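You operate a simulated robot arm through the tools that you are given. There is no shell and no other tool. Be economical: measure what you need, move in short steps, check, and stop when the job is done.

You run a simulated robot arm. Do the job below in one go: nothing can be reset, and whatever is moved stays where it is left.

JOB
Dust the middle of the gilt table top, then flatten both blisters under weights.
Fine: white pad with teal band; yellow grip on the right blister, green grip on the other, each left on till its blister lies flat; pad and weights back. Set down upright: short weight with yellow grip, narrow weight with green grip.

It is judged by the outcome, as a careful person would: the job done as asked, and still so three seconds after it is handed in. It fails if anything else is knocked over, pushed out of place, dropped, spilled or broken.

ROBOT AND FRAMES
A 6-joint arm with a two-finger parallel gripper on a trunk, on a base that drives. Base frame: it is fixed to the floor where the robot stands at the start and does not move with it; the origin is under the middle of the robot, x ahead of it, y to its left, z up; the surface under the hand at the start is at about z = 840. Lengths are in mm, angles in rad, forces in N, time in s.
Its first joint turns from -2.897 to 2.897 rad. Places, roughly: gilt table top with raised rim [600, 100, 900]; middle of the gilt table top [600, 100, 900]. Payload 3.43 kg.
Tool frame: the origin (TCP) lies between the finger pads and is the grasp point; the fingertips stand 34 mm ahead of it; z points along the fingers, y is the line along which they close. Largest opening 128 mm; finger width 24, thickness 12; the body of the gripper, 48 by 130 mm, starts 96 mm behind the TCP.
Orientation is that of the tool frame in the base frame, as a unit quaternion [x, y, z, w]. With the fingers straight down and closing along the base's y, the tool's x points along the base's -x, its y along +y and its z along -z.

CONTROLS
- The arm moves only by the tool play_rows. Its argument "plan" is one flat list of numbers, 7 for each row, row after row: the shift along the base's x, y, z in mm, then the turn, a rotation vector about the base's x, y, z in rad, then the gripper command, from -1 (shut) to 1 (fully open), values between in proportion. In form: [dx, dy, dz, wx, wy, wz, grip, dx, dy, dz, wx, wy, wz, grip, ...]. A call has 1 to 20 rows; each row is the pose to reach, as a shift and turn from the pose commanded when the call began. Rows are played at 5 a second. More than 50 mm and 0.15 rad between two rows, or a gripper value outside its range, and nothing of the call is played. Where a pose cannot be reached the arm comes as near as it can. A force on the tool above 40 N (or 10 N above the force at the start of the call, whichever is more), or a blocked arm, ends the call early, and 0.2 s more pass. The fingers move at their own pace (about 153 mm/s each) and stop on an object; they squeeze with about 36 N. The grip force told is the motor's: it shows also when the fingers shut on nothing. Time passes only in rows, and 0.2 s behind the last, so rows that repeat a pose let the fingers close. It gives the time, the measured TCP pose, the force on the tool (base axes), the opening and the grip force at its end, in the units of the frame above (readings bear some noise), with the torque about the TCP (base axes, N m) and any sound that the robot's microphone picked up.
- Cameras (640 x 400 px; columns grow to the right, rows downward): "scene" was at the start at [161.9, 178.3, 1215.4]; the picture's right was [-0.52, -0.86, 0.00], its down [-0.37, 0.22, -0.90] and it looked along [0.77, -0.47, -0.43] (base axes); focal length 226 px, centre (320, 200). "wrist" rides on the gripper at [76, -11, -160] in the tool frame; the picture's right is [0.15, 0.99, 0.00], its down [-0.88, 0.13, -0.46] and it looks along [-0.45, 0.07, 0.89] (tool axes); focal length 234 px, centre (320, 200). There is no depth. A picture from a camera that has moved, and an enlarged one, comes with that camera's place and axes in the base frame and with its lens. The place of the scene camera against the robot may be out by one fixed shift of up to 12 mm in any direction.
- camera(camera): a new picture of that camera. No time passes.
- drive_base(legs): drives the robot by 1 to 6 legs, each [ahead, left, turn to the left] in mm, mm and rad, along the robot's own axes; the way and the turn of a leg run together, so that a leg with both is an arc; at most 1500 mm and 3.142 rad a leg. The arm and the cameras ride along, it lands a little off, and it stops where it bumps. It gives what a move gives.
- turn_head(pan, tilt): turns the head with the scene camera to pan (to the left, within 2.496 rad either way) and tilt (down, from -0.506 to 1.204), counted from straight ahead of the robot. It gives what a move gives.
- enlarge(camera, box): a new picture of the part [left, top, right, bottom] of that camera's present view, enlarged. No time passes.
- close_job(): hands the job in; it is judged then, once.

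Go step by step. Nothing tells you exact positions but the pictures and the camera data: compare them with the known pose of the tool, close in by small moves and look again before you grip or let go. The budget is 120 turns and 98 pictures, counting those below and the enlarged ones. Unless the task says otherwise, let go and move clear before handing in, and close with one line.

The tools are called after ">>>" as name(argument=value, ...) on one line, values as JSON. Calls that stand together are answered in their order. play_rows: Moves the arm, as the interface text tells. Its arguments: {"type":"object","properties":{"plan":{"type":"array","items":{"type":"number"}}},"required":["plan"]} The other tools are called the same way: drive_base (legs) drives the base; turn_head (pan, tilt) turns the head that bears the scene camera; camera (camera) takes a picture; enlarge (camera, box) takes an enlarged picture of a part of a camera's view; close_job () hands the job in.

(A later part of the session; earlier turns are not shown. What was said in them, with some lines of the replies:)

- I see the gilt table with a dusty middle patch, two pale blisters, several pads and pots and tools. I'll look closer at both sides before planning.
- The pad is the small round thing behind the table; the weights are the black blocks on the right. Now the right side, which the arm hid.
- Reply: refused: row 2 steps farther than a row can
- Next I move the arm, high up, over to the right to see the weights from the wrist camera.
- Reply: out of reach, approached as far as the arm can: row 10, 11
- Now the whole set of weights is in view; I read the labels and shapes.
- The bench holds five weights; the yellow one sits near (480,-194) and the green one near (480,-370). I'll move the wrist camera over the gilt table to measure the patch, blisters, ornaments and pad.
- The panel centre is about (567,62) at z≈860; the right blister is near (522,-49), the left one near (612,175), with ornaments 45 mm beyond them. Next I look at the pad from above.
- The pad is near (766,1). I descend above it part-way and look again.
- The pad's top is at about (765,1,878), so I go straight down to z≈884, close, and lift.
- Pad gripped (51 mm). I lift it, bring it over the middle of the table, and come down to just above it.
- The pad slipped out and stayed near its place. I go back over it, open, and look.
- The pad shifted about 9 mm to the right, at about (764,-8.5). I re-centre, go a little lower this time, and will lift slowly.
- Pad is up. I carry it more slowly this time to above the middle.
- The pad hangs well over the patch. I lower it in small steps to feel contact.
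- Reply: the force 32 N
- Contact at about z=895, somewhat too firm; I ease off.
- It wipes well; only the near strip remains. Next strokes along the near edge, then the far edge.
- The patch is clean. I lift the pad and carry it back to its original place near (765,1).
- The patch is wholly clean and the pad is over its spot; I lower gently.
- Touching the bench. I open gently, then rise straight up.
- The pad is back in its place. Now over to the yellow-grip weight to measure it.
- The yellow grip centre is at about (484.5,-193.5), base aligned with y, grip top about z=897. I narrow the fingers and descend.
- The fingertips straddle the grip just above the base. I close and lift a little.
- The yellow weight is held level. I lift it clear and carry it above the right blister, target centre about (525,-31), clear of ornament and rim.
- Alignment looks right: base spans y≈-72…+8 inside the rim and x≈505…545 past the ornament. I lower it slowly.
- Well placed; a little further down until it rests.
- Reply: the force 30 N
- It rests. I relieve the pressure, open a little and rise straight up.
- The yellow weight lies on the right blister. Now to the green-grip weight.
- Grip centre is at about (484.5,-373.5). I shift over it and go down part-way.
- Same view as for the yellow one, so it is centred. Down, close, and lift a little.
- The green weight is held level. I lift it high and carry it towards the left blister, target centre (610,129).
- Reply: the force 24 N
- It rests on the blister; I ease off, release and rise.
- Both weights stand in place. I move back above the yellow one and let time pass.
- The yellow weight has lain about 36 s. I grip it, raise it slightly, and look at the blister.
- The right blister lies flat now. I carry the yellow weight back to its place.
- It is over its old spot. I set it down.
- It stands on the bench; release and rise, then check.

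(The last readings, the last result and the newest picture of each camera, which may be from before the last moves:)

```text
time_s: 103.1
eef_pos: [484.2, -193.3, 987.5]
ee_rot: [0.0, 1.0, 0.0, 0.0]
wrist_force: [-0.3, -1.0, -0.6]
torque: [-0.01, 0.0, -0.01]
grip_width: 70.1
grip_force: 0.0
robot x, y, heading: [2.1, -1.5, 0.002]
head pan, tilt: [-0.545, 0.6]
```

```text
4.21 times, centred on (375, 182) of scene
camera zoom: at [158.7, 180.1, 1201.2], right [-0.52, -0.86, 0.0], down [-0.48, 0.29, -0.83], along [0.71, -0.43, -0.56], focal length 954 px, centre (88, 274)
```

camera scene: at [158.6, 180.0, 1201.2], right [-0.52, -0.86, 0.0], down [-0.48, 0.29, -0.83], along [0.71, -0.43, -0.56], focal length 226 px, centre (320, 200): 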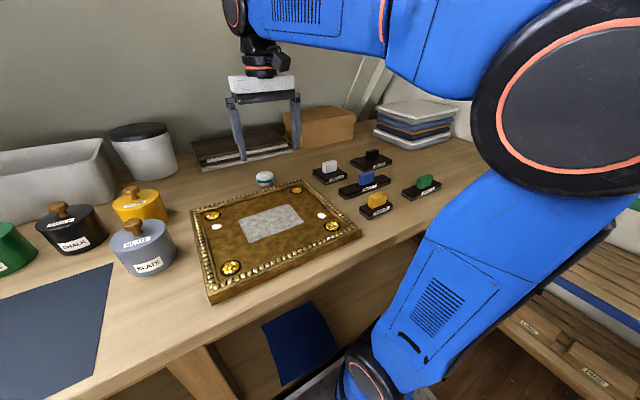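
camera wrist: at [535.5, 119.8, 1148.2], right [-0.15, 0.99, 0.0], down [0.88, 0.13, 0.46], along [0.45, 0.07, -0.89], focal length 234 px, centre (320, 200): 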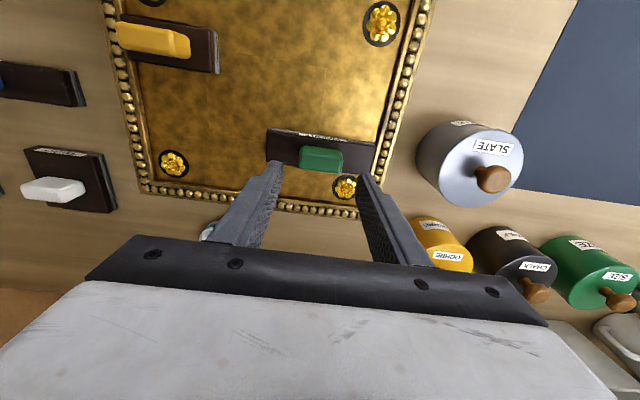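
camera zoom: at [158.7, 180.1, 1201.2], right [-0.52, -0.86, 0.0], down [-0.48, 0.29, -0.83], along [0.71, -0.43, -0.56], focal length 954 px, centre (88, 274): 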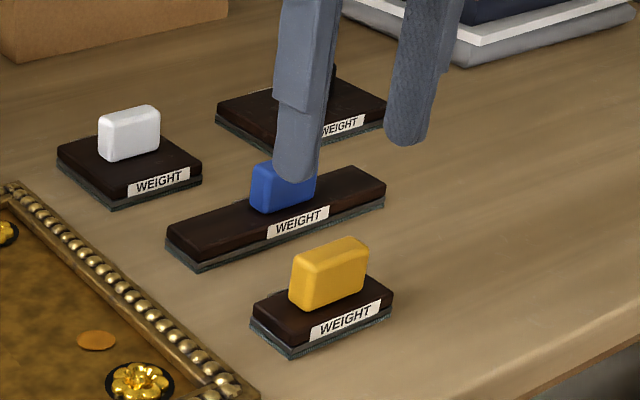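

Yellow is back in place. Now to the green weight, which has lain about 28 s; I wait a little above it too.

>>> play_rows(plan=[15.7, 40.5, 0, 0, 0, 0, 0.1, 31.5, 81, 0, 0, 0, 0, 0.1, 47, 121.5, 0, 0, 0, 0, 0.1, 63, 162, 0, 0, 0, 0, 0.1, 79, 202.5, 0, 0, 0, 0, 0.1, 94.5, 243, 0, 0, 0, 0, 0.1, 110, 283.5, 0, 0, 0, 0, 0.1, 126, 323.9, 0, 0, 0, 0, 0.1, 126, 323.9, -15, 0, 0, 0, 0.1, 126, 323.9, -30, 0, 0, 0, 0.1, 126, 323.9, -30, 0, 0, 0, 0.1, 126, 323.9, -30, 0, 0, 0, 0.1, 126, 323.9, -30, 0, 0, 0, 0.1, 126, 323.9, -30, 0, 0, 0, 0.1, 126, 323.9, -30, 0, 0, 0, 0.1, 126, 323.9, -30, 0, 0, 0, 0.1, 126, 323.9, -30, 0, 0, 0, 0.1, 126, 323.9, -30, 0, 0, 0, 0.1, 126, 323.9, -30, 0, 0, 0, 0.1, 126, 323.9, -30, 0, 0, 0, 0.1])

>>> enlarge(camera="wrist", box=[240, 115, 400, 235])

```text
time_s: 107.3
eef_pos: [608.4, 130.6, 957.3]
ee_rot: [0.001, 1.0, 0.001, 0.0]
wrist_force: [0.1, -0.2, 0.5]
torque: [-0.05, 0.01, 0.04]
grip_width: 70.4
grip_force: 0.0
robot x, y, heading: [1.5, 4.2, -0.001]
head pan, tilt: [-0.545, 0.6]
```

```text
3.33 times, centred on (320, 175) of wrist
camera zoom: at [535.4, 120.5, 1118.2], right [-0.15, 0.99, 0.0], down [0.88, 0.13, 0.46], along [0.45, 0.07, -0.89], focal length 781 px, centre (320, 283)
```

zoom: 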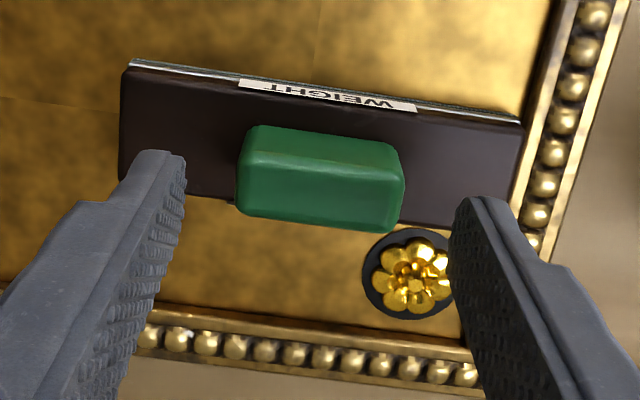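

Aligned; down, grip, lift, and look at the blister.

>>> play_rows(plan=[0.7, 0, -15, 0, 0, 0, 0.1, 0.7, 0, -30, 0, 0, 0, 0.1, 0.7, 0, -39, 0, 0, 0, 0.1, 0.7, 0, -39, 0, 0, 0, 0.1, 0.7, 0, -39, 0, 0, 0, -1, 0.7, 0, -39, 0, 0, 0, -1, 0.7, 0, -39, 0, 0, 0, -1, 0.7, 0, -37, 0, 0, 0, -1, 0.7, 0, -34, 0, 0, 0, -1, 0.7, 0, -28, 0, 0, 0, -1, 0.7, 0, -14, 0, 0, 0, -1, 0.7, 0, 4, 0, 0, 0, -1, 0.7, 0, 22, 0, 0, 0, -1, 0.7, 0, 38, 0, 0, 0, -1, 0.7, 0, 50, 0, 0, 0, -1, 0.7, 0, 55, 0, 0, 0, -1])

>>> enlarge(camera="scene", box=[180, 150, 280, 230])

```text
time_s: 110.7
eef_pos: [610.4, 130.8, 1012.7]
ee_rot: [0.001, 1.0, 0.001, 0.0]
wrist_force: [-0.9, 0.3, -2.7]
torque: [0.0, 0.0, -0.01]
grip_width: 47.5
grip_force: 35.9
robot x, y, heading: [0.7, 1.1, -0.002]
head pan, tilt: [-0.545, 0.6]
```

```text
5.00 times, centred on (230, 190) of scene
camera zoom: at [158.8, 180.1, 1201.1], right [-0.52, -0.86, 0.0], down [-0.48, 0.29, -0.82], along [0.71, -0.43, -0.57], focal length 1133 px, centre (770, 250)
```

zoom: 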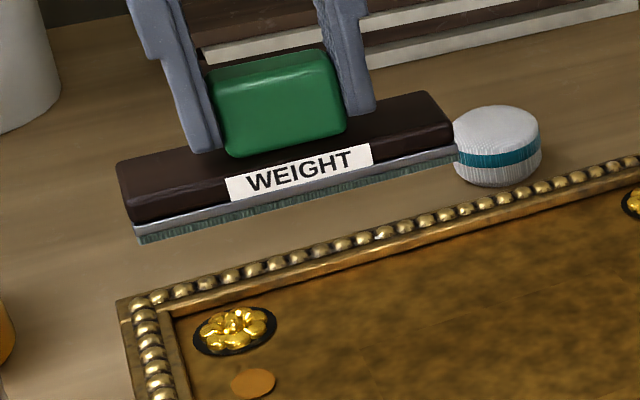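

The left blister is flat too. I carry the green weight back to its place.

>>> play_rows(plan=[-2, -8, 0, 0, 0, 0, -1, -7, -26, 0, 0, 0, 0, -1, -13, -50, 0, 0, 0, 0, -1, -19, -74, 0, 0, 0, 0, -1, -25, -98, 0, 0, 0, 0, -1, -31, -122, 0, 0, 0, 0, -1, -37, -146, 0, 0, 0, 0, -1, -43, -170, 0, 0, 0, 0, -1, -49, -194, 0, 0, 0, 0, -1, -55, -218, 0, 0, 0, 0, -1, -61, -242, 0, 0, 0, 0, -1, -67, -266, 0, 0, 0, 0, -1, -73, -290, 0, 0, 0, 0, -1, -79, -314, 0, 0, 0, 0, -1, -85, -338, 0, 0, 0, 0, -1, -91, -362, 0, 0, 0, 0, -1, -97, -386, 0, 0, 0, 0, -1, -103, -410, 0, 0, 0, 0, -1, -108, -430, 0, 0, 0, 0, -1, -110, -440, 0, 0, 0, 0, -1])

>>> play_rows(plan=[-2, -8, 0, 0, 0, 0, -1, -6, -24, 0, 0, 0, 0, -1, -11, -44, 0, 0, 0, 0, -1, -14, -58, 0, 0, 0, 0, -1, -15.8, -64.6, -4, 0, 0, 0, -1, -15.8, -64.6, -18, 0, 0, 0, -1, -15.8, -64.6, -38, 0, 0, 0, -1, -15.8, -64.6, -58, 0, 0, 0, -1, -15.8, -64.6, -78, 0, 0, 0, -1, -15.8, -64.6, -94, 0, 0, 0, -1, -15.8, -64.6, -102, 0, 0, 0, -1, -15.8, -64.6, -106, 0, 0, 0, -1, -15.8, -64.6, -106, 0, 0, 0, -1])

>>> enlarge(camera="wrist", box=[220, 95, 420, 220])

>>> camera(camera="scene")

```text
time_s: 114.9
eef_pos: [501.1, -309.7, 1012.1]
ee_rot: [0.0, 1.0, 0.0, 0.0]
wrist_force: [-0.4, 0.7, -1.9]
torque: [0.0, 0.01, 0.0]
grip_width: 47.5
grip_force: 36.6
robot x, y, heading: [-1.4, 0.1, -0.002]
head pan, tilt: [-0.545, 0.6]
```

```text
time_s: 117.7
eef_pos: [484.9, -374.2, 905.4]
ee_rot: [0.0, 1.0, 0.001, 0.0]
wrist_force: [0.3, 1.0, -3.3]
torque: [-0.01, -0.02, -0.01]
grip_width: 47.5
grip_force: 35.8
robot x, y, heading: [2.8, 1.4, 0.002]
head pan, tilt: [-0.545, 0.6]
```

```text
3.20 times, centred on (320, 158) of wrist
camera zoom: at [410.5, -385.0, 1066.8], right [-0.15, 0.99, 0.0], down [0.88, 0.13, 0.46], along [0.45, 0.07, -0.89], focal length 749 px, centre (320, 336)
```

zoom: 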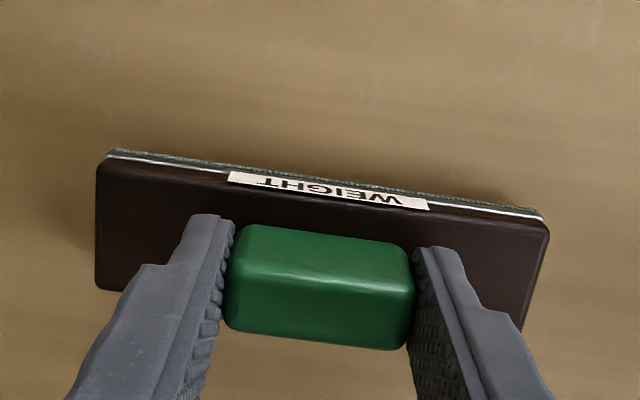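

```text
30 pictures are left
camera scene: at [158.7, 180.0, 1201.2], right [-0.52, -0.86, 0.0], down [-0.48, 0.29, -0.82], along [0.71, -0.43, -0.57], focal length 226 px, centre (320, 200)
```

scene: 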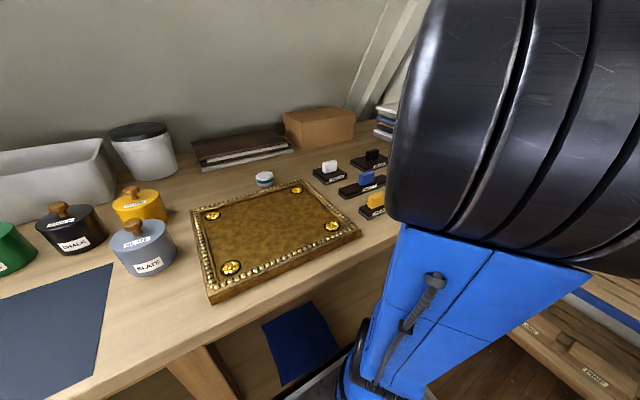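

Nearly down at the old spot; I lower the last millimetres.

>>> play_rows(plan=[0, 0, -2, 0, 0, 0, -1, 0, 0, -4, 0, 0, 0, -1, 0, 0, -4, 0, 0, 0, -1])

>>> play_rows(plan=[0, 0, -0.6, 0, 0, 0, -1, 0, 0, -1, 0, 0, 0, -1])

```text
time_s: 118.5
eef_pos: [484.6, -373.1, 902.4]
ee_rot: [0.0, 1.0, 0.0, -0.001]
wrist_force: [0.0, -0.2, -2.7]
torque: [0.0, -0.06, 0.0]
grip_width: 47.8
grip_force: 36.1
robot x, y, heading: [1.7, 0.9, 0.001]
head pan, tilt: [-0.545, 0.6]
```

```text
time_s: 119.1
eef_pos: [484.1, -374.3, 900.1]
ee_rot: [0.0, 1.0, 0.0, -0.001]
wrist_force: [-0.5, -0.2, -2.8]
torque: [-0.01, -0.01, 0.0]
grip_width: 47.6
grip_force: 35.8
robot x, y, heading: [-0.1, -0.7, -0.0]
head pan, tilt: [-0.545, 0.6]
```

>>> play_rows(plan=[0, 0, -0.6, 0, 0, 0, -1, 0, 0, -0.9, 0, 0, 0, -1])

>>> play_rows(plan=[0, 0, -0.3, 0, 0, 0, -1, 0, 0, -0.5, 0, 0, 0, -1])

```text
time_s: 119.7
eef_pos: [485.0, -374.6, 899.8]
ee_rot: [0.0, 1.0, 0.0, -0.001]
wrist_force: [-1.0, 0.3, -3.2]
torque: [0.02, -0.02, 0.0]
grip_width: 47.6
grip_force: 36.0
robot x, y, heading: [1.1, 0.4, 0.001]
head pan, tilt: [-0.545, 0.6]
```

```text
time_s: 120.3
eef_pos: [485.4, -375.0, 899.2]
ee_rot: [0.0, 1.0, -0.001, 0.001]
wrist_force: [2.7, -2.3, 5.5]
torque: [0.23, -0.03, -0.07]
grip_width: 47.5
grip_force: 36.1
robot x, y, heading: [-1.1, 3.0, -0.005]
head pan, tilt: [-0.545, 0.6]
```

It stands; release, rise, and swing clear for a final look.

>>> play_rows(plan=[0, 0, 0, 0, 0, 0, -0.15, 0, 0, 0, 0, 0, 0, 0.1, 0, 0, 0, 0, 0, 0, 0.1, 0, 0, 15, 0, 0, 0, 0.1, 0, 0, 45, 0, 0, 0, 0.1, 0, 0, 90, 0, 0, 0, 0.1, 0, 0, 135, 0, 0, 0, 0.1, 0, 0, 180, 0, 0, 0, 0.1])

>>> camera(camera="wrist")

>>> play_rows(plan=[15, 45, 0, 0, 0, 0, 0.1, 30, 90, 0, 0, 0, 0, 0.1, 45, 135, 0, 0, 0, 0, 0.1, 60, 180, 0, 0, 0, 0, 0.1, 75, 225, 0, 0, 0, 0, 0.1, 90, 270, 20, 0, 0, 0, 0.1, 105, 310, 40, 0, 0, 0, 0.1, 120, 350, 60, 0, 0, 0, 0.1, 135, 395, 70, 0, 0, 0, 0.1, 150, 440, 70, 0, 0, 0, 0.1])

>>> camera(camera="scene")

```text
time_s: 122.1
eef_pos: [483.4, -374.3, 1079.2]
ee_rot: [-0.001, 1.0, -0.001, 0.001]
wrist_force: [0.6, -1.0, 0.1]
torque: [0.03, 0.02, 0.02]
grip_width: 70.4
grip_force: 0.0
robot x, y, heading: [-0.4, -3.8, -0.001]
head pan, tilt: [-0.545, 0.6]
```

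```text
29 pictures are left
camera wrist: at [410.0, -385.2, 1240.8], right [-0.15, 0.99, 0.0], down [0.88, 0.13, 0.46], along [0.45, 0.07, -0.89], focal length 234 px, centre (320, 200)
```

wrist: 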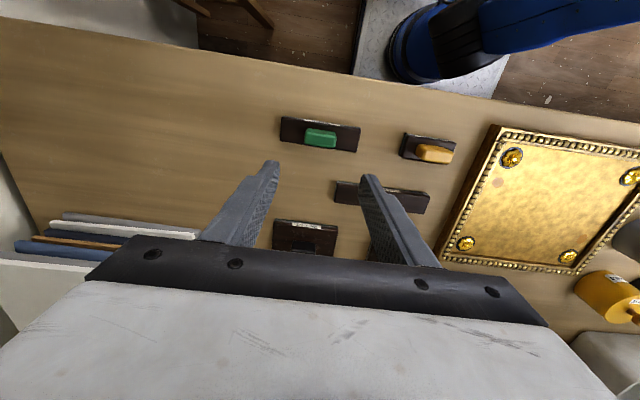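

```text
refused: row 6 steps farther than a row can; nothing moved
```

```text
28 pictures are left
camera scene: at [158.7, 180.0, 1201.2], right [-0.52, -0.86, 0.0], down [-0.48, 0.29, -0.82], along [0.71, -0.43, -0.57], focal length 226 px, centre (320, 200)
```

scene: 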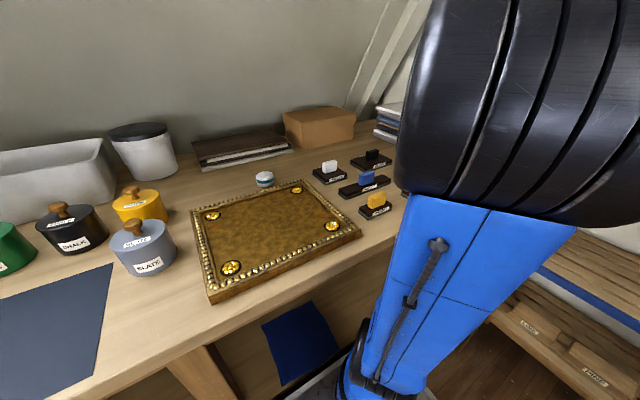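

Everything stands upright. I swing the arm to the earlier viewing pose for a last check of the green weight's place and the table.

>>> play_rows(plan=[-13, 40, 10, 0, 0, 0, 0.1, -26, 80, 20, 0, 0, 0, 0.1, -40, 120, 35, 0, 0, 0, 0.1, -53, 164, 50, 0, 0, 0, 0.1, -53, 164, 50, 0, 0, 0, 0.1])

>>> enlarge(camera="scene", box=[300, 135, 450, 230])

>>> enlarge(camera="scene", box=[180, 160, 370, 300])

```text
time_s: 123.3
eef_pos: [431.0, -208.8, 1130.5]
ee_rot: [0.0, 1.0, 0.0, 0.0]
wrist_force: [-0.6, -0.5, 0.7]
torque: [-0.01, -0.01, 0.0]
grip_width: 70.7
grip_force: 0.1
robot x, y, heading: [0.7, 0.5, 0.002]
head pan, tilt: [-0.545, 0.6]
```

```text
4.21 times, centred on (375, 182) of scene
camera zoom: at [158.7, 180.0, 1201.2], right [-0.52, -0.86, 0.0], down [-0.48, 0.29, -0.83], along [0.71, -0.43, -0.56], focal length 954 px, centre (88, 274)
```

zoom: 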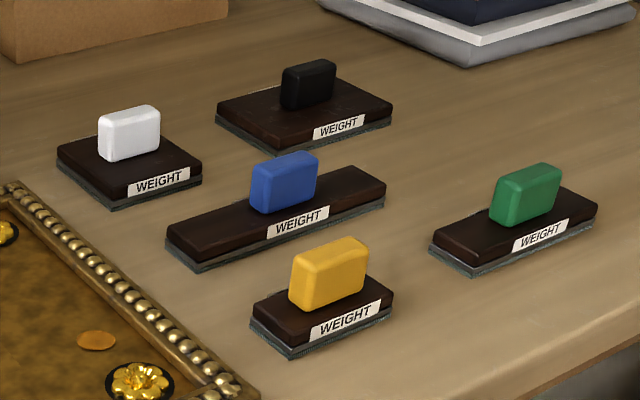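

```text
2.86 times, centred on (275, 230) of scene
camera zoom: at [158.7, 180.0, 1201.2], right [-0.52, -0.86, 0.0], down [-0.48, 0.29, -0.83], along [0.71, -0.43, -0.56], focal length 647 px, centre (449, 114)
```

zoom: 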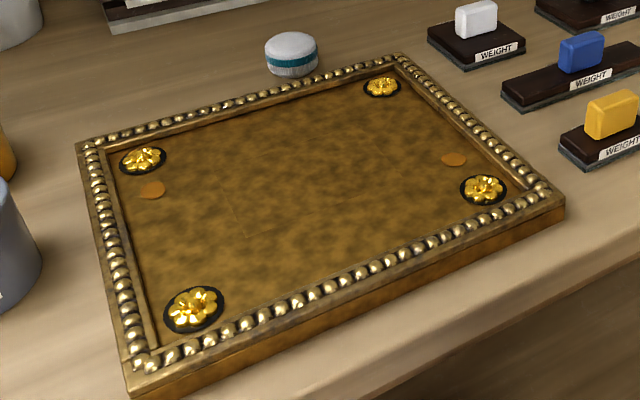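

The final pictures match the starting layout: the middle is dust-free, both blisters are flat, and the pad and both weights are upright in their places. I hand the job in.

>>> close_job()

```text
The job is handed in.
```

The middle of the gilt table top is dusted, both blisters lie flat, and the pad and the yellow- and green-grip weights are back upright, within a millimetre or two of where they started. On the first lift the pad slipped from the fingers and slid about 9 mm on the bench; I picked it up again and put it back on its spot after dusting.
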